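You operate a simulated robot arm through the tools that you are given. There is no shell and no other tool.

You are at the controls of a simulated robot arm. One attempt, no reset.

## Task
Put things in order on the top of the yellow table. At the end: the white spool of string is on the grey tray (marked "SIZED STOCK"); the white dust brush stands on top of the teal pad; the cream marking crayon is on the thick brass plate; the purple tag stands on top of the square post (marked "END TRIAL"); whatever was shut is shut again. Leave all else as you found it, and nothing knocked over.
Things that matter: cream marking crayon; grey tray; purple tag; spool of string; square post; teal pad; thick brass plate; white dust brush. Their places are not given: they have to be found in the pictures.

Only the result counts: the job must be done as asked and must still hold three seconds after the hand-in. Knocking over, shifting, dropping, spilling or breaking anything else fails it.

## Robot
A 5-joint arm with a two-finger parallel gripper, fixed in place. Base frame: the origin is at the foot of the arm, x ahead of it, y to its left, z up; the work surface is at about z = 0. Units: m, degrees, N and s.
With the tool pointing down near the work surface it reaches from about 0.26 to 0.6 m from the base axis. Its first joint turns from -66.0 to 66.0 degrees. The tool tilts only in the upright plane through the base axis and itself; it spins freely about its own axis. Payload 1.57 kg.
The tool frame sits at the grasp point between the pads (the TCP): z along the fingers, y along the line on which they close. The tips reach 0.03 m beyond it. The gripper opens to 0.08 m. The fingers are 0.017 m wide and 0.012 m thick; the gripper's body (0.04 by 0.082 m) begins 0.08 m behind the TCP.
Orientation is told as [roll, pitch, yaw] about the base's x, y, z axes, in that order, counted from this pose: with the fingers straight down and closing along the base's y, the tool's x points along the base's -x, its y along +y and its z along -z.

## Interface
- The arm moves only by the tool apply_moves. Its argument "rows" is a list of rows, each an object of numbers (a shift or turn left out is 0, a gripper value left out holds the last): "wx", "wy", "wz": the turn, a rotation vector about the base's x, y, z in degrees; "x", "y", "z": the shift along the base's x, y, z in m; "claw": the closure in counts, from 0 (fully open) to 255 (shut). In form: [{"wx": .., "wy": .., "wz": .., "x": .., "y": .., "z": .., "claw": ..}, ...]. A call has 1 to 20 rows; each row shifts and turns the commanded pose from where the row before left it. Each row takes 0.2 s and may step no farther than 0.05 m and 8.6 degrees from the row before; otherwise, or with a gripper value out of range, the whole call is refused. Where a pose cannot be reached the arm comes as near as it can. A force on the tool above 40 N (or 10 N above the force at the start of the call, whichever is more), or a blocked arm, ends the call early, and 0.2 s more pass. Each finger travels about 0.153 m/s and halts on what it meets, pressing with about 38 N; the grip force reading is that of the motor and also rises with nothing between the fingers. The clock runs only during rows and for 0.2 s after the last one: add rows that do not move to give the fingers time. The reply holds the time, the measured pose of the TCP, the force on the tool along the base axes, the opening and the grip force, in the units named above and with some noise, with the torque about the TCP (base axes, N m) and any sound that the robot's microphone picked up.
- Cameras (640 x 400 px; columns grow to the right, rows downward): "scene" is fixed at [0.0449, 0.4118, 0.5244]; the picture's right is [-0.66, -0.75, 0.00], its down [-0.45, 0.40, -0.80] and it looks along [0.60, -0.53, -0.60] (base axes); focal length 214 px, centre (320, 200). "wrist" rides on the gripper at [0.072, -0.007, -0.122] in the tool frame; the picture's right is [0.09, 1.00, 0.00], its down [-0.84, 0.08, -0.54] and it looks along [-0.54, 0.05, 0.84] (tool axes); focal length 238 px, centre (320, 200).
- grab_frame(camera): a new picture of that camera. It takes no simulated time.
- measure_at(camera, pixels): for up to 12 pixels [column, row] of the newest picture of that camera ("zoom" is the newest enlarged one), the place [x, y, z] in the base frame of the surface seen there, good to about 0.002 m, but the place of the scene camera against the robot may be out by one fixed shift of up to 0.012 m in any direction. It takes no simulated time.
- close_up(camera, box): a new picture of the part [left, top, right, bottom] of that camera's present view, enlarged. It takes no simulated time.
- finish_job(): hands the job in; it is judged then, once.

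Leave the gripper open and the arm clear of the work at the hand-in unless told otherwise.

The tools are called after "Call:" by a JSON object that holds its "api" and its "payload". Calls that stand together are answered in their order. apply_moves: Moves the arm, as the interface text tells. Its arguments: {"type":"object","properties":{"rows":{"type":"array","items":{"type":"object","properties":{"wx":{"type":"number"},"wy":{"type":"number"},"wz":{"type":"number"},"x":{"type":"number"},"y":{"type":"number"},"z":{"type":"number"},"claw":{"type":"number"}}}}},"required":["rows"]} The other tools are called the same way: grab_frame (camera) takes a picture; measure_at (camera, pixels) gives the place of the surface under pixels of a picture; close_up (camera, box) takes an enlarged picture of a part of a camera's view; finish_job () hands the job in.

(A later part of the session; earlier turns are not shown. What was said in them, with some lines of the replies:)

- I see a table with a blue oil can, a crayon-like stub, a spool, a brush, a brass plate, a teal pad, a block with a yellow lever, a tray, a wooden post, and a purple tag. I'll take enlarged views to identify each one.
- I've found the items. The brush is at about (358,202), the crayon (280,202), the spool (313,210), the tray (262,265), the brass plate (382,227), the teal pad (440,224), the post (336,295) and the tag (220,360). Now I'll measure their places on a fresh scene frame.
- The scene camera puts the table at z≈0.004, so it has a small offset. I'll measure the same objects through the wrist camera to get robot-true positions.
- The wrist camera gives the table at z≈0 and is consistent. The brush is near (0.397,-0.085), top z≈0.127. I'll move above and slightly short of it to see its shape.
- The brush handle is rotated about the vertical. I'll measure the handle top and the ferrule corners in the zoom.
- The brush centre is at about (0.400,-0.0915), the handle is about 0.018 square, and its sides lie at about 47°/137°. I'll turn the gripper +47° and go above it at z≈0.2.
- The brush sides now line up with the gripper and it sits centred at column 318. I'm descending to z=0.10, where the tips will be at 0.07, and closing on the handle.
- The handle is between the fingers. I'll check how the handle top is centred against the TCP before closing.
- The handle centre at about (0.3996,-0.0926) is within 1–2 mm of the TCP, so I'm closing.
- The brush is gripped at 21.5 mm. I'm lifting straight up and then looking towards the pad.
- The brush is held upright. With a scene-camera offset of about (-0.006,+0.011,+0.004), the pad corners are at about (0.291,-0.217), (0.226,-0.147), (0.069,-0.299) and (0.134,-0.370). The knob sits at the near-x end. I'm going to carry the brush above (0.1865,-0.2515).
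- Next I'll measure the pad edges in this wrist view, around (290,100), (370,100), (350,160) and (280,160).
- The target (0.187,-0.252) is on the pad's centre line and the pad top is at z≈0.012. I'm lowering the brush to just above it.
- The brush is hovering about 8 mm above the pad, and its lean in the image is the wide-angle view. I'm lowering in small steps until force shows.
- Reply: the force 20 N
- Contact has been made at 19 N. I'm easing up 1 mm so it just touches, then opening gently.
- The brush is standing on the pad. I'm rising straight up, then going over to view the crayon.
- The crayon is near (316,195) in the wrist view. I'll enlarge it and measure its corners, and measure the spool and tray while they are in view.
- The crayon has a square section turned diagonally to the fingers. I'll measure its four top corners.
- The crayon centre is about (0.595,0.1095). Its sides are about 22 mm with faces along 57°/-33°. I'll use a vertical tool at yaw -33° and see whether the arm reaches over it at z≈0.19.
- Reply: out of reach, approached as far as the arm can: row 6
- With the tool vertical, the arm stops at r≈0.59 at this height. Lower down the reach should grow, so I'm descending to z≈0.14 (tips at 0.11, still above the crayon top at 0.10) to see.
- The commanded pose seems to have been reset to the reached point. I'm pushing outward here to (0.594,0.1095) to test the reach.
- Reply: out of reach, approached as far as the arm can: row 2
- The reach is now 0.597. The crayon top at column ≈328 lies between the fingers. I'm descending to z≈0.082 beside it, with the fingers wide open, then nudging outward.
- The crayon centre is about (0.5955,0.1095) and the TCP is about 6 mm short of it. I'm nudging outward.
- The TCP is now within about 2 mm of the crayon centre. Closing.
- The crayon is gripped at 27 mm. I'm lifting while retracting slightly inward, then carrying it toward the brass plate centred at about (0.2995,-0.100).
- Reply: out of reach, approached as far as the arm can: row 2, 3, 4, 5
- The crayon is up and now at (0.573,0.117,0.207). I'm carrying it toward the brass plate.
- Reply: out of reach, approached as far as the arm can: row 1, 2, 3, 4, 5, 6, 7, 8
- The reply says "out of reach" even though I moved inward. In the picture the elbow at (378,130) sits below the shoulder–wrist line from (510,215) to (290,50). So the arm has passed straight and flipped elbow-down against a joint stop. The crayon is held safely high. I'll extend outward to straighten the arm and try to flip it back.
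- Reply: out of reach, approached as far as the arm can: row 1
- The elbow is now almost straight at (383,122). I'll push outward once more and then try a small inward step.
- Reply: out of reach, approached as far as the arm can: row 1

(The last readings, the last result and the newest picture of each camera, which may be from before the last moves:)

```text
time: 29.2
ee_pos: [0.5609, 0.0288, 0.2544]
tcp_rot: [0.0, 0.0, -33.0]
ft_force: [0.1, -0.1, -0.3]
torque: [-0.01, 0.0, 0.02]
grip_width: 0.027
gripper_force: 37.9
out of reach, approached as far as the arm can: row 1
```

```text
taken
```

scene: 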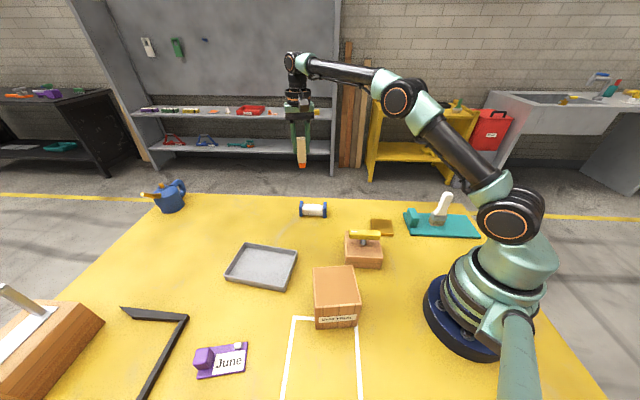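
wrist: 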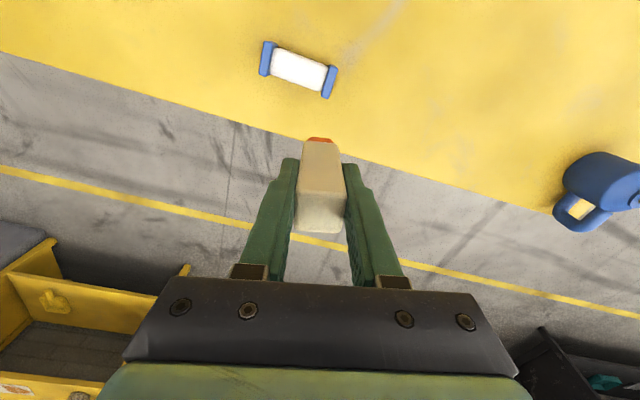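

The elbow has flipped back up to (397,97) and the last inward row was accepted. Now I'm carrying the crayon above the brass plate.

Call:
{"api": "apply_moves", "payload": {"rows": [{"x": -0.0374, "y": -0.0184}, {"x": -0.0374, "y": -0.0184}, {"x": -0.0374, "y": -0.0184}, {"x": -0.0374, "y": -0.0184}, {"x": -0.0374, "y": -0.0184, "z": -0.01}, {"x": -0.0374, "y": -0.0184, "z": -0.02}, {"x": -0.0374, "y": -0.0184, "z": -0.02}, {}, {}]}}

Call:
{"api": "grab_frame", "payload": {"camera": "wrist"}}

Call:
{"api": "grab_frame", "payload": {"camera": "scene"}}

```text
time: 31.2
ee_pos: [0.2977, -0.1008, 0.2045]
tcp_rot: [0.0, 0.0, -33.0]
ft_force: [-1.1, -0.7, -0.7]
torque: [0.01, 0.03, 0.0]
grip_width: 0.027
gripper_force: 37.9
```

```text
taken
```

wrist: 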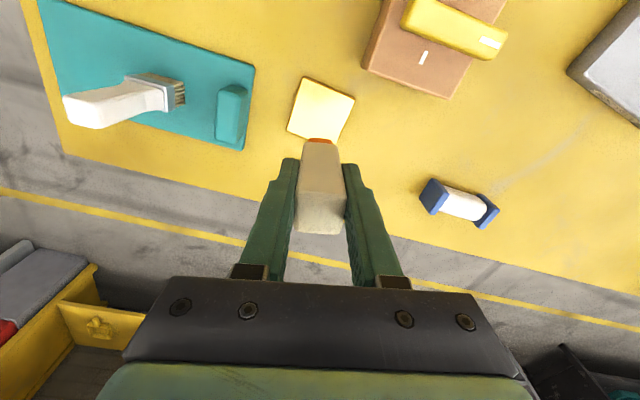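

```text
taken
```

scene: 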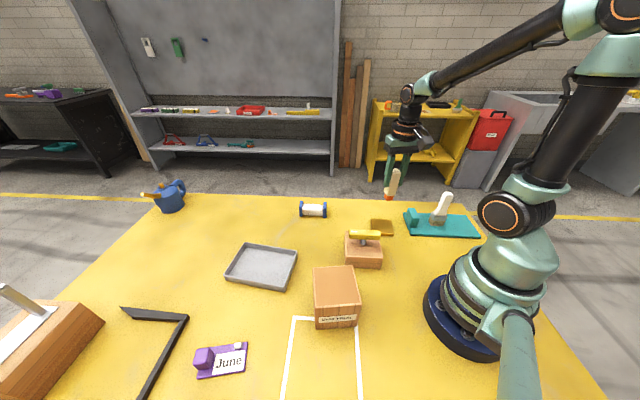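

Next I'll measure the plate corners in this wrist view, near (302,80), (354,98), (340,138) and (288,130).

Call:
{"api": "measure_at", "payload": {"camera": "wrist", "pixels": [[303, 81], [351, 99], [290, 128], [338, 138], [320, 110], [320, 140], [301, 220], [340, 222]]}}

Call:
{"api": "close_up", "payload": {"camera": "wrist", "box": [270, 60, 390, 250]}}

```text
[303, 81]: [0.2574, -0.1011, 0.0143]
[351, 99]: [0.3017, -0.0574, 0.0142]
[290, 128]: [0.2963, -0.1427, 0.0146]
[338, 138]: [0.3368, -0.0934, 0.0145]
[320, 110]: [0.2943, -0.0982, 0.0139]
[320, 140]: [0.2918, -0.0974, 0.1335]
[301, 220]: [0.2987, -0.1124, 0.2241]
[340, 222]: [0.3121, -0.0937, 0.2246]
```

```text
2.11 times, centred on (330, 155) of wrist
```

zoom: 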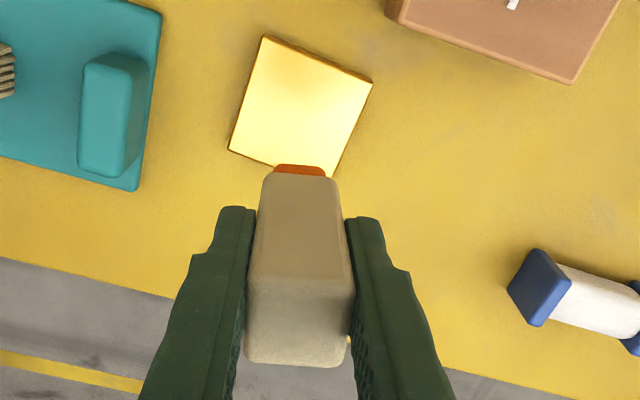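

The plate centre is (0.299,-0.100) with its top at 0.0143, and the crayon is over it. I'm descending to about 1 cm above contact.

Call:
{"api": "apply_moves", "payload": {"rows": [{"z": -0.03}, {"z": -0.03}, {"z": -0.025}, {"z": -0.015}, {}, {}]}}

Call:
{"api": "close_up", "payload": {"camera": "scene", "box": [320, 150, 450, 250]}}

```text
time: 32.6
ee_pos: [0.3008, -0.1014, 0.1052]
tcp_rot: [0.1, 0.0, -33.1]
ft_force: [-0.2, 0.0, -0.2]
torque: [0.01, 0.01, 0.0]
grip_width: 0.0271
gripper_force: 38.1
```

```text
4.00 times, centred on (385, 200) of scene
```

zoom: 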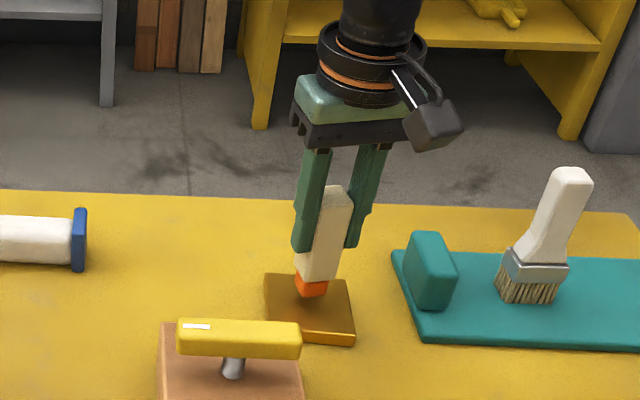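

The crayon is over the middle of the plate. I'm lowering in small steps until contact.

Call:
{"api": "apply_moves", "payload": {"rows": [{"z": -0.004}, {"z": -0.002}, {"z": -0.001}, {}]}}

```text
time: 33.6
ee_pos: [0.3, -0.1017, 0.0972]
tcp_rot: [0.1, 0.0, -33.0]
ft_force: [-0.3, 0.4, 0.8]
torque: [0.02, 0.03, 0.01]
grip_width: 0.0272
gripper_force: 38.2
```

Call:
{"api": "apply_moves", "payload": {"rows": [{"z": -0.001}, {"z": -0.0005}, {}]}}

```text
time: 34.4
ee_pos: [0.3006, -0.1016, 0.0978]
tcp_rot: [0.0, -0.1, -32.9]
ft_force: [0.4, -0.2, 0.3]
torque: [0.0, -0.01, 0.0]
grip_width: 0.027
gripper_force: 38.3
```

Call:
{"api": "apply_moves", "payload": {"rows": [{"z": -0.001}, {}]}}

```text
time: 35.0
ee_pos: [0.2999, -0.1008, 0.0962]
tcp_rot: [0.0, -0.1, -33.1]
ft_force: [-0.4, -0.3, 0.0]
torque: [-0.01, -0.02, 0.02]
grip_width: 0.0271
gripper_force: 37.6
```

Call:
{"api": "apply_moves", "payload": {"rows": [{"z": -0.001}, {}]}}

```text
time: 35.6
ee_pos: [0.2985, -0.1024, 0.0963]
tcp_rot: [0.0, 0.0, -32.9]
ft_force: [0.1, -0.7, -1.2]
torque: [-0.01, 0.03, 0.0]
grip_width: 0.027
gripper_force: 38.0
```

Call:
{"api": "apply_moves", "payload": {"rows": [{"z": -0.001}, {}]}}

```text
time: 36.2
ee_pos: [0.2995, -0.1007, 0.0954]
tcp_rot: [0.0, 0.0, -33.1]
ft_force: [-0.1, -0.3, 1.7]
torque: [-0.07, -0.01, -0.02]
grip_width: 0.0269
gripper_force: 38.3
```

Call:
{"api": "apply_moves", "payload": {"rows": [{"z": -0.0006}, {}]}}

```text
time: 36.8
ee_pos: [0.3015, -0.1011, 0.0954]
tcp_rot: [0.0, 0.0, -33.0]
ft_force: [-4.5, 2.8, 19.1]
torque: [0.17, 0.32, 0.0]
grip_width: 0.027
gripper_force: 37.8
```

The crayon is firmly in contact at 19 N. I'm backing off 0.6 mm and releasing gently.

Call:
{"api": "apply_moves", "payload": {"rows": [{"z": 0.0006}, {}, {"claw": 160}, {}, {"claw": 100}, {}, {"claw": 0}, {}, {}]}}

Call:
{"api": "close_up", "payload": {"camera": "scene", "box": [320, 150, 450, 250]}}

Call:
{"api": "grab_frame", "payload": {"camera": "wrist"}}

```text
time: 38.8
ee_pos: [0.3002, -0.101, 0.0945]
tcp_rot: [0.0, 0.0, -33.1]
ft_force: [0.3, -0.3, 0.4]
torque: [0.0, -0.04, 0.01]
grip_width: 0.0801
gripper_force: 0.0
```

```text
4.00 times, centred on (385, 200) of scene
```

zoom: 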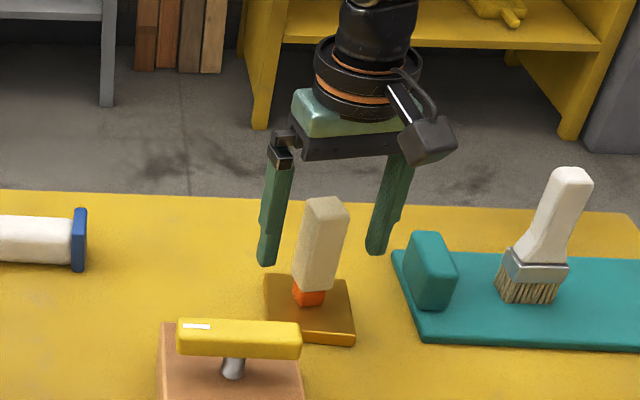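

```text
taken
```

wrist: 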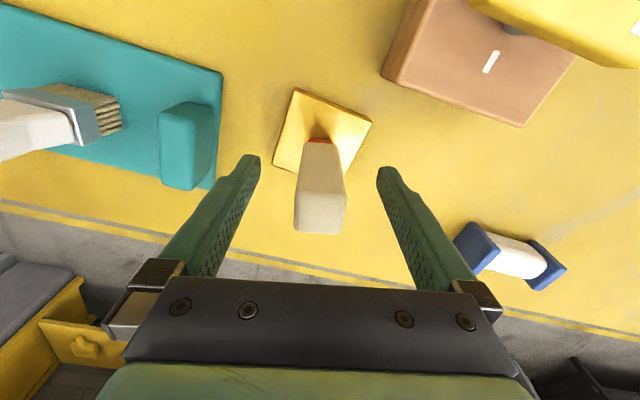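

The crayon stands on the plate. I'm rising straight up, then heading to the spool while turning to yaw +47°.

Call:
{"api": "apply_moves", "payload": {"rows": [{"z": 0.03}, {"z": 0.04}, {"z": 0.04}, {"z": 0.03}, {"x": 0.017, "y": 0.0101, "wz": 8}, {"x": 0.017, "y": 0.0101, "wz": 8}, {"x": 0.017, "y": 0.0101, "wz": 8}, {"x": 0.017, "y": 0.0101, "wz": 8}, {"x": 0.017, "y": 0.0101, "wz": 8}, {"x": 0.017, "y": 0.0101, "wz": 8}, {"x": 0.017, "y": 0.0101, "wz": 8}, {"x": 0.017, "y": 0.0101, "wz": 8}, {"x": 0.017, "y": 0.0101, "wz": 8}, {"x": 0.017, "y": 0.0101, "wz": 8}, {}, {}]}}

Call:
{"api": "grab_frame", "payload": {"camera": "wrist"}}

Call:
{"api": "close_up", "payload": {"camera": "wrist", "box": [240, 60, 400, 200]}}

```text
time: 42.2
ee_pos: [0.4688, -0.0015, 0.2324]
tcp_rot: [0.0, 0.0, 47.0]
ft_force: [0.0, 0.1, 0.3]
torque: [0.01, 0.0, 0.01]
grip_width: 0.08
gripper_force: 0.0
```

```text
taken
```

wrist: 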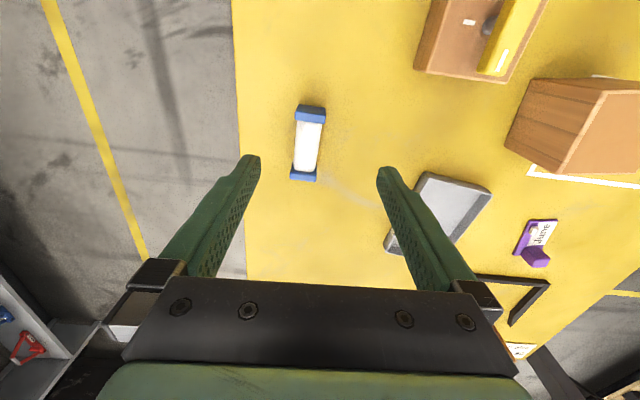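

```text
2.86 times, centred on (320, 130) of wrist
```

zoom: 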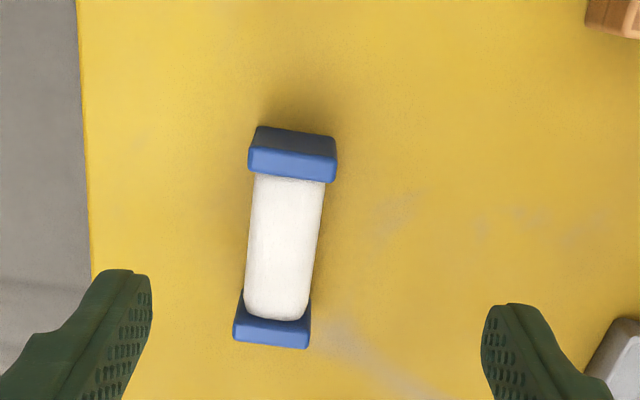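

Call:
{"api": "measure_at", "payload": {"camera": "zoom", "pixels": [[252, 150], [335, 162], [250, 170], [331, 181], [288, 188], [278, 312], [285, 250], [252, 250], [317, 250], [238, 322], [308, 330], [272, 335]]}}

```text
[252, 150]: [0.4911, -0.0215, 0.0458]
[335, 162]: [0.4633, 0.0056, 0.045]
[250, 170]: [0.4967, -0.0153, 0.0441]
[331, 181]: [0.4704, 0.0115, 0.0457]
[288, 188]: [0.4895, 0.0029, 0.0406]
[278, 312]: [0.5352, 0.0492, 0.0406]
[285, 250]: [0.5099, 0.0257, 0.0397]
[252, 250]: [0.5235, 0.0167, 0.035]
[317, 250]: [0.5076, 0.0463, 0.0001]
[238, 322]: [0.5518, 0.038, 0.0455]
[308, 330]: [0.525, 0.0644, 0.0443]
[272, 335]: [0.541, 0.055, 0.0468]
```

The spool axis is at 45°, its centre is (0.511,0.025), the flange top is 0.046 and the string top is 0.040. I'm moving above it with yaw 45° and descending to z≈0.10 first.

Call:
{"api": "apply_moves", "payload": {"rows": [{"x": 0.021, "y": 0.0131, "z": -0.03, "wz": -2}, {"x": 0.021, "y": 0.0131, "z": -0.03}, {"z": -0.04}, {"z": -0.03}, {}, {}]}}

Call:
{"api": "grab_frame", "payload": {"camera": "wrist"}}

Call:
{"api": "measure_at", "payload": {"camera": "wrist", "pixels": [[320, 150], [320, 165], [320, 180], [320, 200], [300, 165], [340, 165]]}}

```text
time: 43.6
ee_pos: [0.5118, 0.0269, 0.1012]
tcp_rot: [0.0, 0.1, 45.0]
ft_force: [-0.3, 0.4, 0.9]
torque: [-0.05, 0.02, -0.01]
grip_width: 0.0802
gripper_force: 0.0
```

```text
taken
```

wrist: 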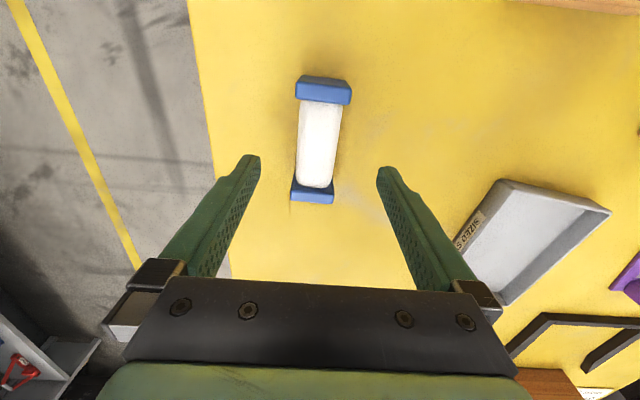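

```text
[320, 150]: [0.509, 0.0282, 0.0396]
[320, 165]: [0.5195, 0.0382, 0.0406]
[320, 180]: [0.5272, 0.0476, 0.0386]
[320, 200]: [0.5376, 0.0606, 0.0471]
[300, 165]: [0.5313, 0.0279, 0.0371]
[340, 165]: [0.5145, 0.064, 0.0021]
```

The spool is aligned. I'm descending to z≈0.036, where the tips will be 6 mm above the table, and gripping the string.

Call:
{"api": "apply_moves", "payload": {"rows": [{"z": -0.025}, {"z": -0.02}, {"z": -0.015}, {"z": -0.005}, {}]}}

Call:
{"api": "grab_frame", "payload": {"camera": "wrist"}}

```text
time: 44.8
ee_pos: [0.5119, 0.0267, 0.038]
tcp_rot: [0.0, 0.0, 44.9]
ft_force: [-1.2, 0.1, 0.4]
torque: [0.01, -0.02, -0.03]
grip_width: 0.0803
gripper_force: 0.0
```

```text
taken
```

wrist: 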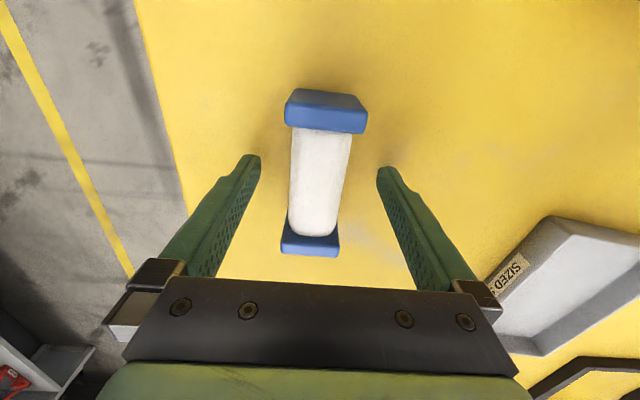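

Call:
{"api": "apply_moves", "payload": {"rows": [{"z": -0.003}, {"claw": 110}, {}, {"claw": 140}, {"claw": 255}, {}, {}]}}

Call:
{"api": "grab_frame", "payload": {"camera": "wrist"}}

```text
time: 46.4
ee_pos: [0.5117, 0.026, 0.0366]
tcp_rot: [-0.1, 0.0, 45.0]
ft_force: [-0.1, -0.5, -0.5]
torque: [0.0, -0.06, -0.01]
grip_width: 0.0331
gripper_force: 37.8
```

```text
taken
```

wrist: 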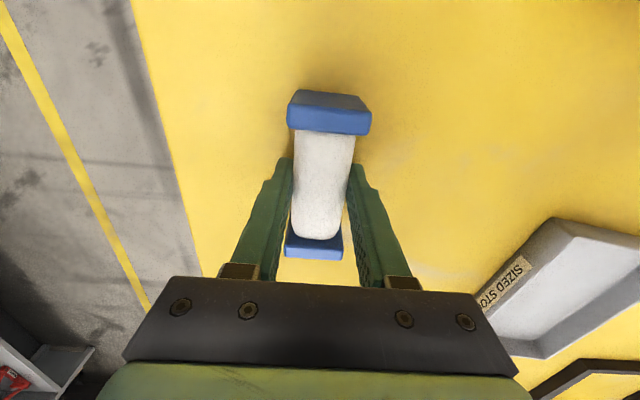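

The spool is gripped at 33 mm. I'm lifting and carrying it above the tray.

Call:
{"api": "apply_moves", "payload": {"rows": [{"z": 0.01}, {"z": 0.03}, {"z": 0.04}, {"z": 0.04}, {"x": -0.0121, "y": 0.037}, {"x": -0.0121, "y": 0.037}, {"x": -0.0121, "y": 0.037}, {"x": -0.0121, "y": 0.037}, {"x": -0.0121, "y": 0.037}, {"x": -0.0121, "y": 0.037}, {"x": -0.0121, "y": 0.037}, {}, {}]}}

Call:
{"api": "grab_frame", "payload": {"camera": "wrist"}}

Call:
{"api": "grab_frame", "payload": {"camera": "scene"}}

```text
time: 49.2
ee_pos: [0.4268, 0.2853, 0.1568]
tcp_rot: [0.0, 0.0, 44.9]
ft_force: [0.6, -0.1, -1.0]
torque: [0.02, -0.04, 0.03]
grip_width: 0.0331
gripper_force: 38.1
```

```text
taken
```

wrist: 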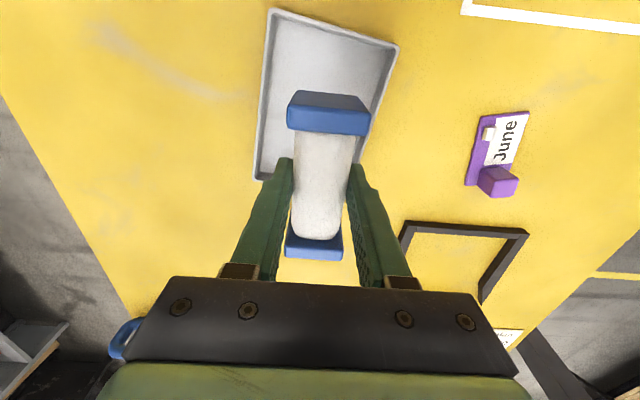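

```text
taken
```

scene: 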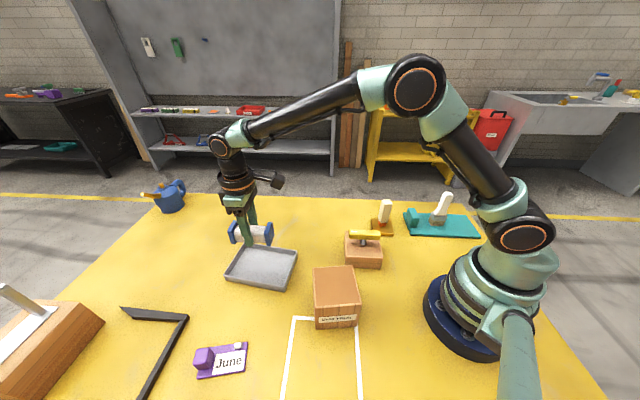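

I'll measure the tray rim corners and floor here, and the purple tag too.

Call:
{"api": "measure_at", "payload": {"camera": "wrist", "pixels": [[271, 12], [397, 46], [257, 175], [277, 20], [388, 52], [266, 165], [360, 165], [325, 60], [375, 110], [350, 75]]}}

Call:
{"api": "close_up", "payload": {"camera": "wrist", "box": [440, 90, 560, 220]}}

```text
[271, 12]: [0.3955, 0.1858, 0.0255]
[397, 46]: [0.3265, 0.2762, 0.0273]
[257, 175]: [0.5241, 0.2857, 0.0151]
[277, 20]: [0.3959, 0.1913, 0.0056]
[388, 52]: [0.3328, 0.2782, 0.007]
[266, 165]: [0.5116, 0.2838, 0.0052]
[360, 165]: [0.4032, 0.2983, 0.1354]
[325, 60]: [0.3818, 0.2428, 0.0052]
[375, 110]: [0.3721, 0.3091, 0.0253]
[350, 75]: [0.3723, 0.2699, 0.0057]
```

```text
3.08 times, centred on (500, 155) of wrist
```

zoom: 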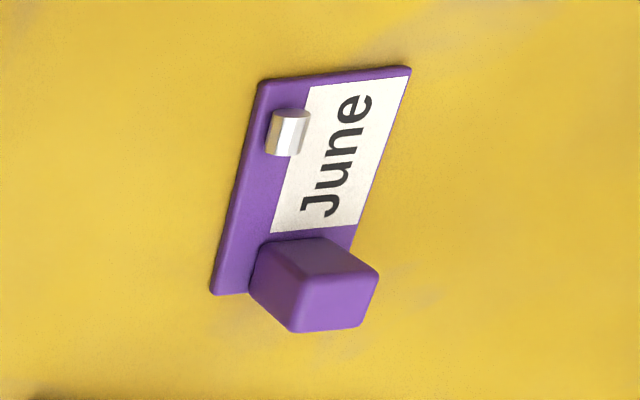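

The tray centre is at about (0.4255,0.281), its long axis is at 38°, the floor is at z 0.0055 and the inside is about 0.10 × 0.15. I'm turning -7° to align, centring and descending to about 1 cm above the floor.

Call:
{"api": "apply_moves", "payload": {"rows": [{"x": -0.001, "y": -0.004, "wz": -7}, {"z": -0.03}, {"z": -0.03}, {"z": -0.025}, {"z": -0.015}, {}, {}]}}

Call:
{"api": "grab_frame", "payload": {"camera": "wrist"}}

Call:
{"api": "close_up", "payload": {"camera": "scene", "box": [200, 190, 330, 300]}}

```text
time: 50.8
ee_pos: [0.4263, 0.2806, 0.0564]
tcp_rot: [0.0, -0.1, 38.0]
ft_force: [-0.5, 0.0, -0.8]
torque: [0.0, 0.02, 0.02]
grip_width: 0.0331
gripper_force: 37.9
```

```text
taken
```

wrist: 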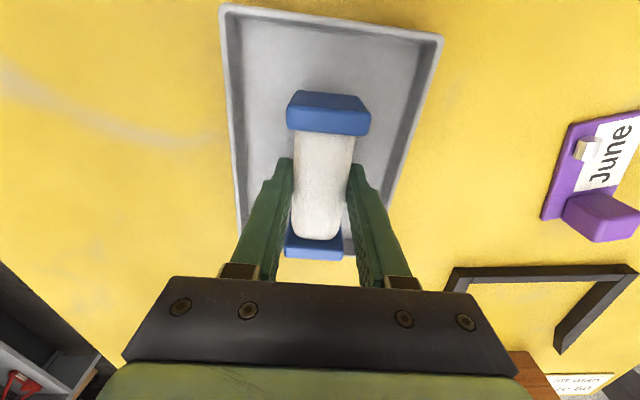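

```text
3.64 times, centred on (265, 245) of scene
```

zoom: 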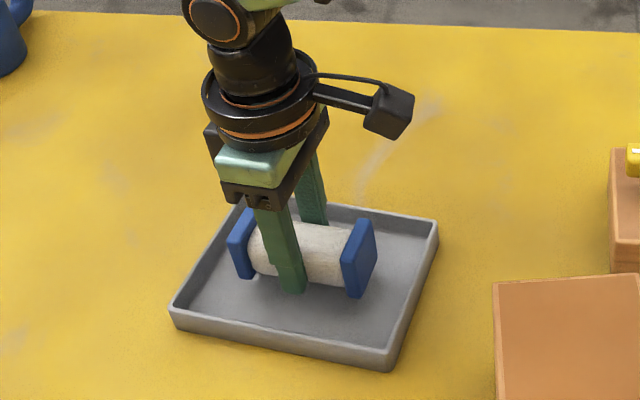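

The spool is centred inside the rim. I'm lowering until contact.

Call:
{"api": "apply_moves", "payload": {"rows": [{"z": -0.006}, {"z": -0.004}, {"z": -0.002}, {}]}}

```text
time: 51.8
ee_pos: [0.4269, 0.2814, 0.0435]
tcp_rot: [0.0, 0.0, 38.0]
ft_force: [-0.3, -0.2, -0.1]
torque: [0.02, 0.01, 0.05]
grip_width: 0.033
gripper_force: 37.4
```

Call:
{"api": "apply_moves", "payload": {"rows": [{"z": -0.001}, {}]}}

```text
time: 52.4
ee_pos: [0.4262, 0.2809, 0.0436]
tcp_rot: [0.0, -0.1, 38.1]
ft_force: [-0.3, 0.0, -0.2]
torque: [0.0, -0.01, -0.01]
grip_width: 0.0332
gripper_force: 37.8
```

Call:
{"api": "apply_moves", "payload": {"rows": [{"z": -0.001}, {}]}}

```text
time: 53.0
ee_pos: [0.4245, 0.2807, 0.0431]
tcp_rot: [-0.1, -0.1, 37.9]
ft_force: [0.1, 0.4, 0.0]
torque: [0.03, 0.0, 0.0]
grip_width: 0.0331
gripper_force: 38.0
```

Call:
{"api": "apply_moves", "payload": {"rows": [{"z": -0.001}, {}]}}

```text
time: 53.6
ee_pos: [0.4261, 0.28, 0.0408]
tcp_rot: [-0.1, 0.0, 37.9]
ft_force: [0.6, 0.4, 1.0]
torque: [-0.02, 0.02, 0.04]
grip_width: 0.0332
gripper_force: 38.0
```

Call:
{"api": "apply_moves", "payload": {"rows": [{"z": -0.0007}, {}]}}

```text
time: 54.2
ee_pos: [0.4263, 0.2819, 0.0415]
tcp_rot: [0.0, 0.1, 38.0]
ft_force: [-3.2, -0.6, 7.5]
torque: [-0.05, 0.08, 0.04]
grip_width: 0.0331
gripper_force: 38.2
```

Contact shows at 7.5 N. I'm releasing to only about 50 mm opening so the fingers stay inside the tray, then rising.

Call:
{"api": "apply_moves", "payload": {"rows": [{"claw": 135}, {}, {"claw": 100}, {}, {"z": 0.01}, {"z": 0.03}, {"z": 0.04}, {"z": 0.04, "claw": 0}, {"z": 0.03}, {}]}}

Call:
{"api": "grab_frame", "payload": {"camera": "wrist"}}

Call:
{"api": "grab_frame", "payload": {"camera": "scene"}}

```text
time: 56.4
ee_pos: [0.4268, 0.2809, 0.1914]
tcp_rot: [0.0, 0.0, 38.1]
ft_force: [-0.2, -0.5, 0.7]
torque: [0.02, 0.0, -0.03]
grip_width: 0.08
gripper_force: 0.2
```

```text
taken
```

wrist: 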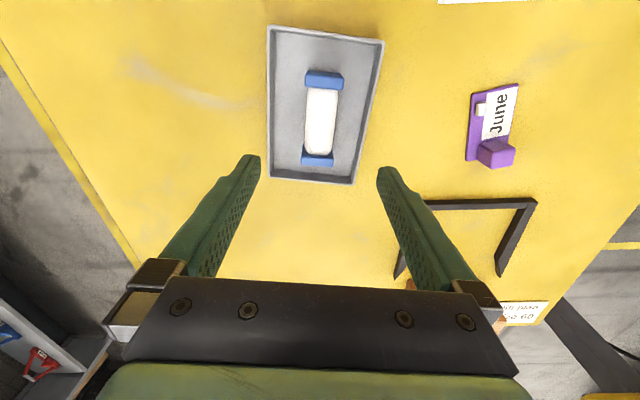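

```text
taken
```

scene: 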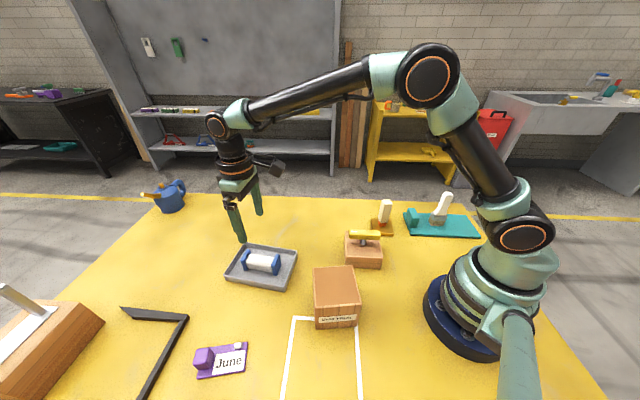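

The spool sits in the tray. Now for the purple tag: I'm moving to view it from above (0.28,0.38), and I'll read the note near (525,312) too.

Call:
{"api": "close_up", "payload": {"camera": "wrist", "box": [480, 280, 580, 340]}}

Call:
{"api": "apply_moves", "payload": {"rows": [{"x": -0.037, "y": 0.025, "z": 0.012, "wz": 4.5}, {"x": -0.037, "y": 0.025, "z": 0.012, "wz": 4.5}, {"x": -0.037, "y": 0.025, "z": 0.012, "wz": 4.5}, {"x": -0.037, "y": 0.025, "z": 0.012, "wz": 4.5}, {}, {}]}}

Call:
{"api": "grab_frame", "payload": {"camera": "wrist"}}

Call:
{"api": "close_up", "payload": {"camera": "wrist", "box": [250, 60, 410, 200]}}

```text
6.40 times, centred on (530, 310) of wrist
```

zoom: 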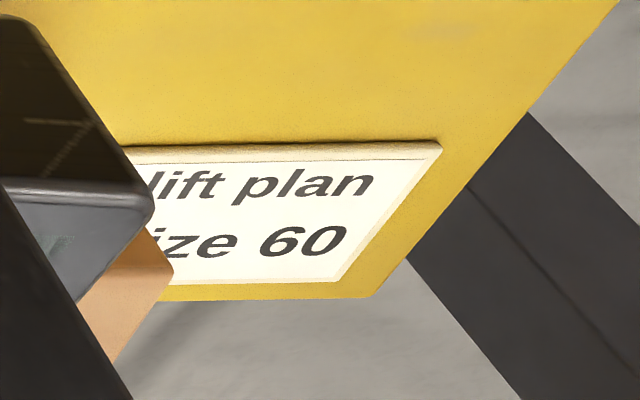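

```text
time: 57.8
ee_pos: [0.2769, 0.38, 0.2378]
tcp_rot: [0.0, 0.0, 56.0]
ft_force: [0.4, -0.7, 0.0]
torque: [-0.02, -0.03, 0.0]
grip_width: 0.0801
gripper_force: 0.1
```

```text
taken
```

wrist: 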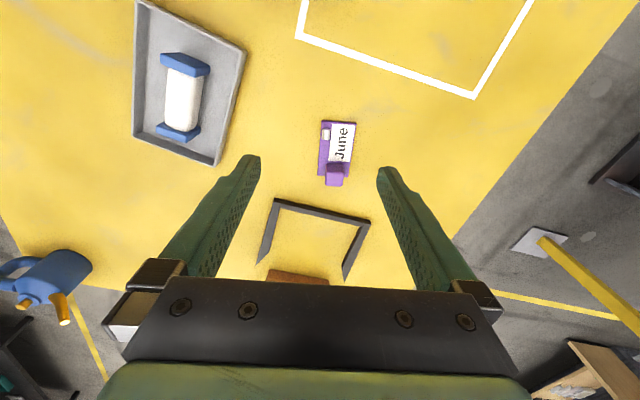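

```text
2.86 times, centred on (330, 130) of wrist
```

zoom: 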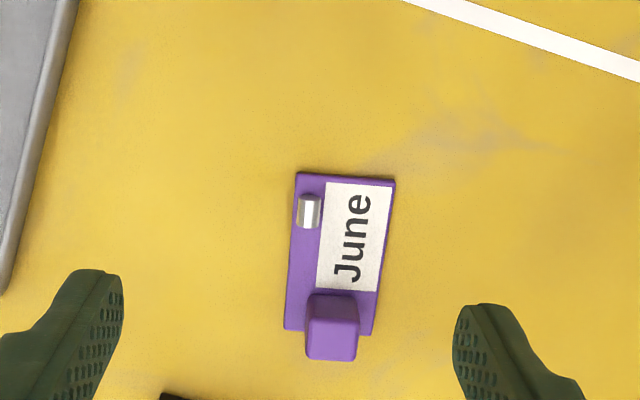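

I'll measure the tag corners and knob.

Call:
{"api": "measure_at", "payload": {"camera": "zoom", "pixels": [[299, 178], [392, 184], [287, 325], [370, 332], [310, 325], [354, 325], [331, 325], [310, 352], [354, 355], [331, 340], [331, 305], [310, 212]]}}

```text
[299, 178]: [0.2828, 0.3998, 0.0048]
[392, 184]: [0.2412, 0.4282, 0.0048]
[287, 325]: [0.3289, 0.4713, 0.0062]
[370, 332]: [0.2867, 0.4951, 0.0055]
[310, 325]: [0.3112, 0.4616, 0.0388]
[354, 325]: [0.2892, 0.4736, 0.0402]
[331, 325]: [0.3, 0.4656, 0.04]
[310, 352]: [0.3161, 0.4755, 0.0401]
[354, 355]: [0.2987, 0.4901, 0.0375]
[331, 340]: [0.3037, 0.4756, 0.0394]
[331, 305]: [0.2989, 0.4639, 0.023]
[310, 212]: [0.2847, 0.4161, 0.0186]
```

The tag is 85×50 mm with its long axis at 57°. The knob top is z 0.040, centred at about (0.302,0.474) and about 25 mm wide across 146°, which is already the closing direction. I'm moving over the knob.

Call:
{"api": "apply_moves", "payload": {"rows": [{"x": 0.0082, "y": 0.0313, "z": -0.03}, {"x": 0.0082, "y": 0.0313, "z": -0.03}, {"x": 0.0082, "y": 0.0313, "z": -0.03}, {"z": -0.04}, {}, {}]}}

Call:
{"api": "grab_frame", "payload": {"camera": "wrist"}}

Call:
{"api": "close_up", "payload": {"camera": "wrist", "box": [250, 80, 410, 220]}}

```text
time: 59.2
ee_pos: [0.3014, 0.4762, 0.1089]
tcp_rot: [0.0, 0.0, 56.0]
ft_force: [0.0, 0.2, -0.9]
torque: [0.01, -0.03, 0.0]
grip_width: 0.0798
gripper_force: 0.0
```

```text
taken
```

wrist: 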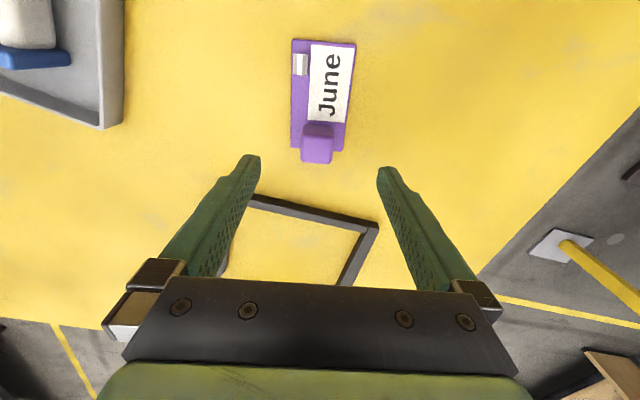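

```text
2.86 times, centred on (330, 150) of wrist
```

zoom: 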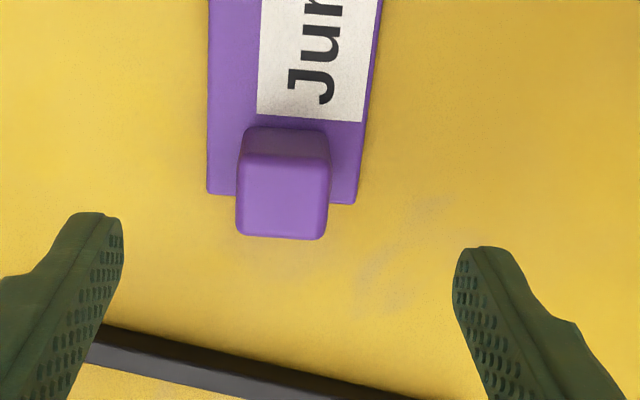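

Call:
{"api": "measure_at", "payload": {"camera": "zoom", "pixels": [[243, 163], [326, 165], [239, 230], [323, 235], [283, 200], [210, 190], [355, 202], [285, 140]]}}

```text
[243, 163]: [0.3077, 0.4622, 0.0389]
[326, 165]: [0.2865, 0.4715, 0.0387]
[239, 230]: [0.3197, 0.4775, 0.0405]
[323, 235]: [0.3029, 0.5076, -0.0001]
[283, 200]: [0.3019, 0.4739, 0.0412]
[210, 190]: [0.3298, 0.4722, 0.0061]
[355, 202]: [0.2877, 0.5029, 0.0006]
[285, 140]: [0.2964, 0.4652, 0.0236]
```

The knob top centre is (0.3028,0.475), which matches. I'm descending so the tips sit just above the tag plate (TCP z≈0.041), then closing.

Call:
{"api": "apply_moves", "payload": {"rows": [{"x": 0.001, "y": -0.001, "z": -0.03}, {"z": -0.025}, {"z": -0.01}, {}]}}

Call:
{"api": "grab_frame", "payload": {"camera": "wrist"}}

```text
time: 60.2
ee_pos: [0.3036, 0.475, 0.0432]
tcp_rot: [0.0, 0.0, 56.0]
ft_force: [0.6, -0.4, -0.3]
torque: [0.01, 0.01, -0.02]
grip_width: 0.0801
gripper_force: 0.0
```

```text
taken
```

wrist: 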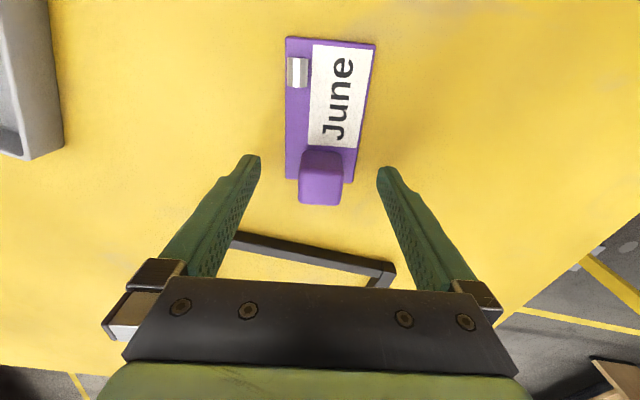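

Call:
{"api": "apply_moves", "payload": {"rows": [{"z": -0.002}, {"claw": 150}, {}, {"claw": 170}, {"claw": 255}, {}, {}]}}

Call:
{"api": "grab_frame", "payload": {"camera": "wrist"}}

```text
time: 61.8
ee_pos: [0.3043, 0.4736, 0.0414]
tcp_rot: [0.0, 0.0, 56.0]
ft_force: [1.0, 0.9, -0.6]
torque: [0.0, 0.01, 0.0]
grip_width: 0.027
gripper_force: 37.9
```

```text
taken
```

wrist: 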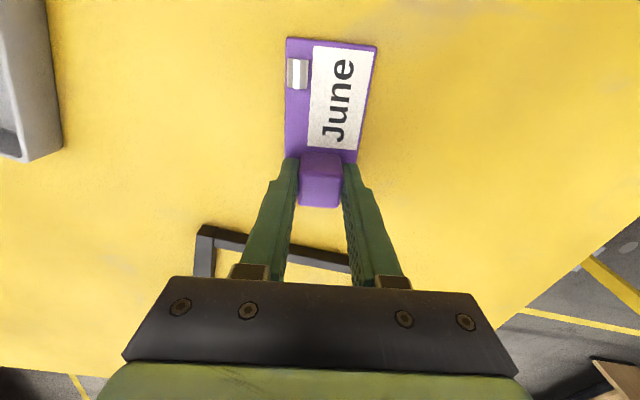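

The knob is gripped at 27 mm. I'm lifting, then carrying the tag over toward the post.

Call:
{"api": "apply_moves", "payload": {"rows": [{"z": 0.01}, {"z": 0.03}, {"z": 0.04}, {"z": 0.04}, {"z": 0.02, "x": -0.01, "y": -0.02}, {"z": 0.02, "x": -0.0107, "y": -0.037}, {"z": 0.02, "x": -0.0107, "y": -0.037}, {"x": -0.0107, "y": -0.037}, {"x": -0.0107, "y": -0.037}, {"x": -0.0107, "y": -0.037}, {"y": -0.03}, {}, {}]}}

Call:
{"api": "grab_frame", "payload": {"camera": "wrist"}}

Call:
{"api": "grab_frame", "payload": {"camera": "scene"}}

```text
time: 64.6
ee_pos: [0.2378, 0.239, 0.2233]
tcp_rot: [0.1, 0.0, 55.9]
ft_force: [-1.1, 0.3, -0.8]
torque: [0.04, -0.03, 0.02]
grip_width: 0.0269
gripper_force: 38.2
```

```text
taken
```

wrist: 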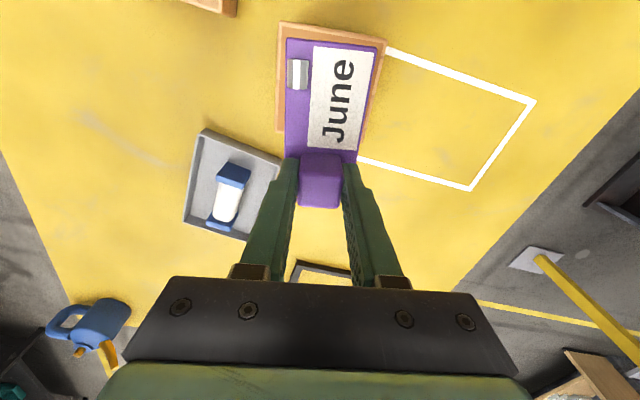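

```text
taken
```

scene: 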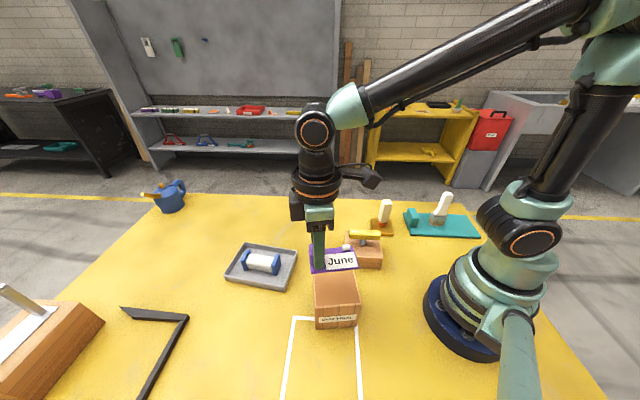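

The post is just below and behind the tag. I'll measure its visible top edges in the wrist view and compare with the scene.

Call:
{"api": "close_up", "payload": {"camera": "wrist", "box": [250, 5, 410, 155]}}

Call:
{"api": "measure_at", "payload": {"camera": "wrist", "pixels": [[282, 24], [281, 60], [280, 100], [280, 125], [330, 32], [383, 42], [380, 70], [374, 100], [369, 130]]}}

Call:
{"api": "measure_at", "payload": {"camera": "scene", "pixels": [[315, 281], [316, 303], [340, 302], [358, 301], [354, 275], [336, 290]]}}

Call:
{"api": "close_up", "payload": {"camera": "scene", "box": [270, 230, 400, 340]}}

```text
2.67 times, centred on (330, 80) of wrist
```

zoom: 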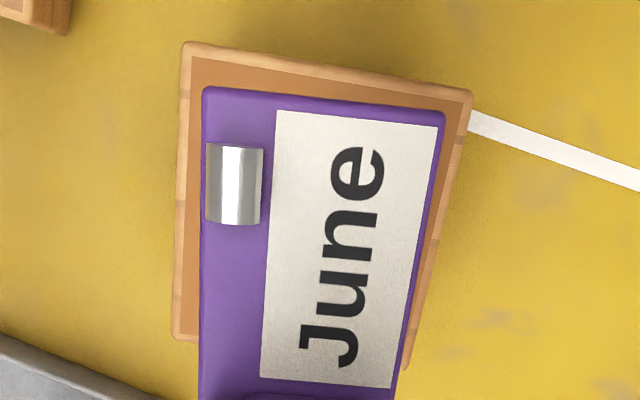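

```text
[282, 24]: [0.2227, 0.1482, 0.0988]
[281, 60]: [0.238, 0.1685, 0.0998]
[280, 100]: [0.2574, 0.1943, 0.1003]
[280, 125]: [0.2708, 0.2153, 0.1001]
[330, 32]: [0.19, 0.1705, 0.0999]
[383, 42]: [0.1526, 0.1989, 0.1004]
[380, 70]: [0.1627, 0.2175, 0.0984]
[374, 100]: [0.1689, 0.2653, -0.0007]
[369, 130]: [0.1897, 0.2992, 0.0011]
```

```text
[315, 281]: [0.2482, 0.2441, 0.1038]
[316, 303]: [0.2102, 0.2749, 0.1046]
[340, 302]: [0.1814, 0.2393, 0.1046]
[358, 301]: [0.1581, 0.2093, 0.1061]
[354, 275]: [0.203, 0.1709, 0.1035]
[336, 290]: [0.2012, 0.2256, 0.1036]
```

```text
3.64 times, centred on (335, 285) of scene
```

zoom: 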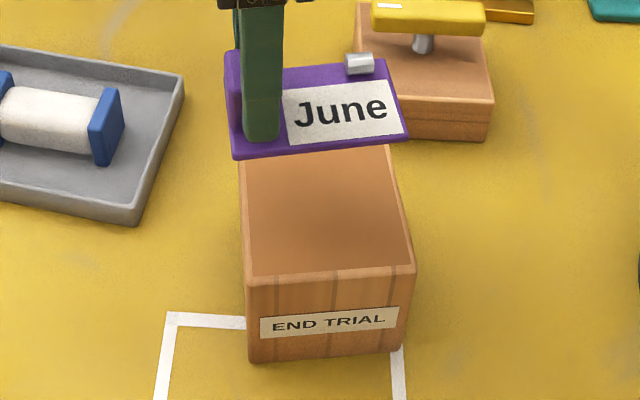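

The post's top centre is about (0.2145,0.209) at z 0.100, with its sides at 54°/144°. The tag centre trails the TCP by 32 mm along its long axis. I'm turning -3°, shifting to TCP (0.2333,0.2349) and lowering to about 1 cm above.

Call:
{"api": "apply_moves", "payload": {"rows": [{"x": -0.0055, "y": -0.004, "wz": -3}, {"z": -0.03}, {"z": -0.025}, {"z": -0.015}, {}, {}]}}

Call:
{"api": "grab_frame", "payload": {"camera": "wrist"}}

Call:
{"api": "close_up", "payload": {"camera": "scene", "box": [270, 230, 400, 340]}}

```text
time: 66.0
ee_pos: [0.2341, 0.2328, 0.1499]
tcp_rot: [0.1, 0.0, 53.0]
ft_force: [-0.7, 0.7, -0.4]
torque: [0.04, 0.02, 0.01]
grip_width: 0.0268
gripper_force: 37.4
```

```text
taken
```

wrist: 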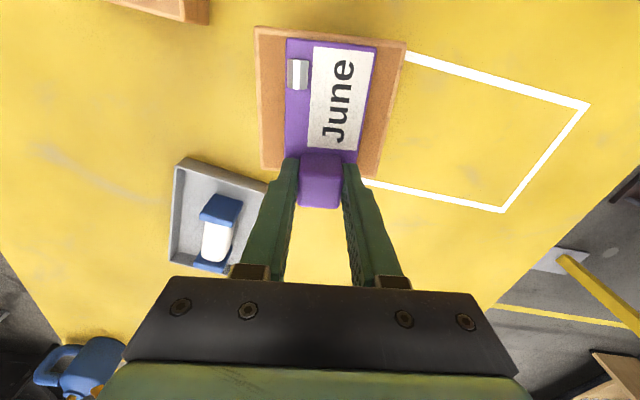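

```text
3.64 times, centred on (335, 285) of scene
```

zoom: 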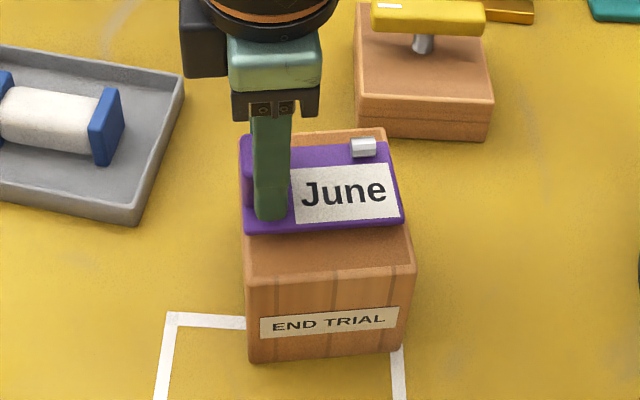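

The tag is well centred over the post. I'm lowering to contact.

Call:
{"api": "apply_moves", "payload": {"rows": [{"z": -0.005}, {"z": -0.002}, {}]}}

```text
time: 66.8
ee_pos: [0.2347, 0.234, 0.1442]
tcp_rot: [0.0, -0.1, 53.0]
ft_force: [-0.7, 0.3, -0.4]
torque: [0.02, 0.02, 0.0]
grip_width: 0.0268
gripper_force: 37.5
```

Call:
{"api": "apply_moves", "payload": {"rows": [{"z": -0.001}, {}]}}

Call:
{"api": "apply_moves", "payload": {"rows": [{"z": -0.0007}, {}]}}

```text
time: 67.4
ee_pos: [0.2352, 0.2344, 0.1428]
tcp_rot: [-0.1, 0.0, 53.1]
ft_force: [-0.5, -0.5, -0.7]
torque: [0.01, -0.04, 0.0]
grip_width: 0.0266
gripper_force: 37.2
```

```text
time: 68.0
ee_pos: [0.2346, 0.233, 0.1423]
tcp_rot: [-0.1, 0.1, 53.0]
ft_force: [-0.6, -0.6, -0.5]
torque: [0.04, 0.0, 0.0]
grip_width: 0.0268
gripper_force: 37.1
```

Call:
{"api": "apply_moves", "payload": {"rows": [{"z": -0.0007}, {}]}}

```text
time: 68.6
ee_pos: [0.2342, 0.235, 0.1421]
tcp_rot: [0.0, 0.0, 53.0]
ft_force: [-0.5, -0.3, -0.8]
torque: [0.01, 0.0, -0.04]
grip_width: 0.0271
gripper_force: 37.6
```

Call:
{"api": "apply_moves", "payload": {"rows": [{"z": -0.0007}, {}]}}

```text
time: 69.2
ee_pos: [0.2345, 0.236, 0.1421]
tcp_rot: [0.0, 0.1, 53.0]
ft_force: [0.3, 0.0, 0.7]
torque: [0.02, -0.01, 0.0]
grip_width: 0.0268
gripper_force: 37.4
```

Call:
{"api": "apply_moves", "payload": {"rows": [{"z": -0.0006}, {}]}}

```text
time: 69.8
ee_pos: [0.2343, 0.2337, 0.1431]
tcp_rot: [0.0, 0.0, 53.1]
ft_force: [-7.6, -1.0, 22.7]
torque: [-0.43, 0.55, -0.07]
grip_width: 0.0268
gripper_force: 37.6
```

Contact is firm at 23 N. I'm backing off 0.5 mm and releasing.

Call:
{"api": "apply_moves", "payload": {"rows": [{"z": 0.0005}, {}, {"claw": 160}, {}, {"claw": 100}, {}, {"claw": 0}, {}]}}

Call:
{"api": "close_up", "payload": {"camera": "scene", "box": [270, 230, 400, 340]}}

Call:
{"api": "grab_frame", "payload": {"camera": "wrist"}}

```text
time: 71.6
ee_pos: [0.2356, 0.2354, 0.1404]
tcp_rot: [0.0, 0.0, 53.0]
ft_force: [0.7, 0.1, -0.5]
torque: [0.01, 0.03, -0.03]
grip_width: 0.08
gripper_force: 0.0
```

```text
3.64 times, centred on (335, 285) of scene
```

zoom: 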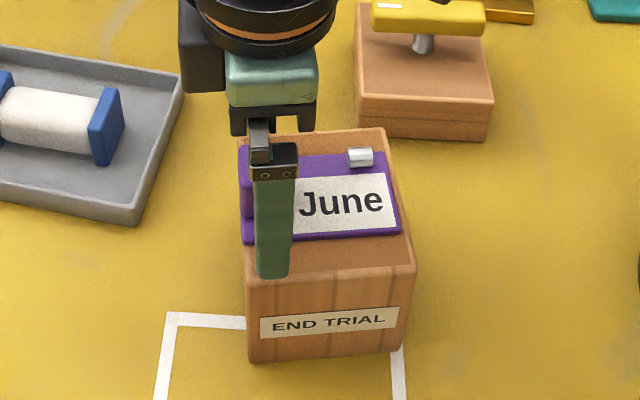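

```text
taken
```

wrist: 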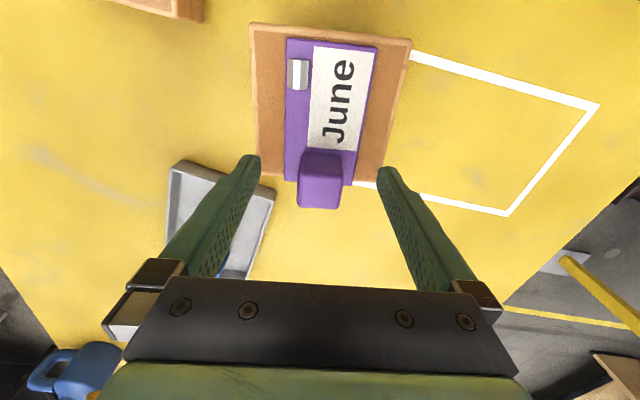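

The tag rests flat on the post. I'm rising clear and then checking everything.

Call:
{"api": "apply_moves", "payload": {"rows": [{"z": 0.02}, {"z": 0.04}, {"z": 0.04}, {"z": 0.04}, {"x": 0.04, "y": -0.02}, {"x": 0.04, "y": -0.03}, {"x": 0.02, "y": -0.04}, {"y": -0.04}, {"y": -0.04}, {}, {}]}}

Call:
{"api": "grab_frame", "payload": {"camera": "scene"}}

Call:
{"api": "close_up", "payload": {"camera": "scene", "box": [220, 170, 500, 345]}}

Call:
{"api": "grab_frame", "payload": {"camera": "wrist"}}

```text
time: 74.0
ee_pos: [0.3345, 0.0637, 0.2778]
tcp_rot: [0.0, 0.0, 52.9]
ft_force: [-0.4, 0.4, 0.1]
torque: [-0.01, 0.02, 0.0]
grip_width: 0.0799
gripper_force: 0.1
```

```text
taken
```

scene: 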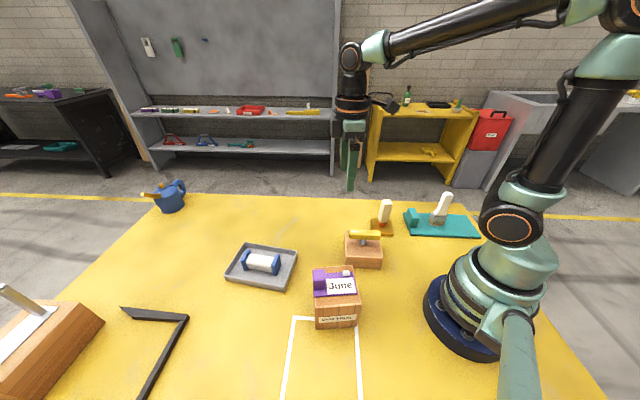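

```text
2.29 times, centred on (360, 258) of scene
```

zoom: 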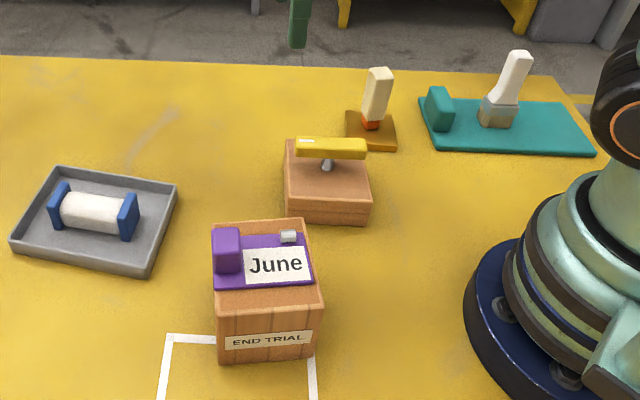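

```text
taken
```

wrist: 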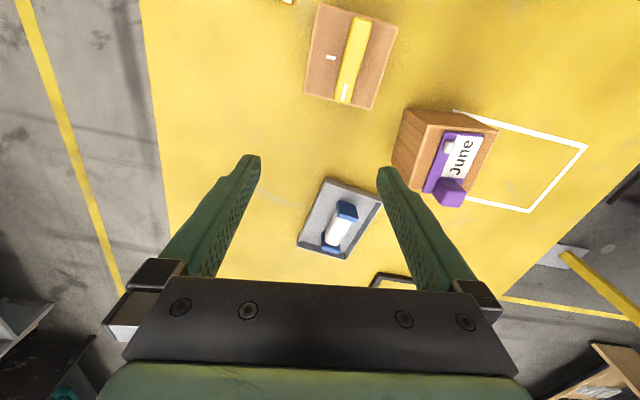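

All four items are in place: the spool in the tray, the brush standing on the teal pad, the crayon on the brass plate, and the tag on the post. Everything else matches the first picture and nothing was opened. The gripper is open and the arm is clear, so I'm handing in.

Call:
{"api": "finish_job", "payload": {}}

```text
The job is handed in.
```

I've handed the job in with all four items where you asked, though I haven't seen the judging result. The last pictures, taken with the arm clear, showed:

- **Spool of string:** it lies in the middle of the grey tray marked "SIZED STOCK".
- **White dust brush:** it stands upright on the teal pad, clear of the knob.
- **Cream marking crayon:** it stands upright near the middle of the thick brass plate.
- **Purple tag:** it sits flat on top of the square post marked "END TRIAL", with its knob end over the post too.

I opened nothing, so there was nothing to shut again. In the last scene picture nothing else had moved or been knocked over. The gripper was open at the hand-in.

While I lifted the crayon, at the edge of the arm's reach, the elbow flipped past straight and the arm stopped responding to inward moves. I straightened it with the crayon held high and carried on; nothing was touched or dropped.
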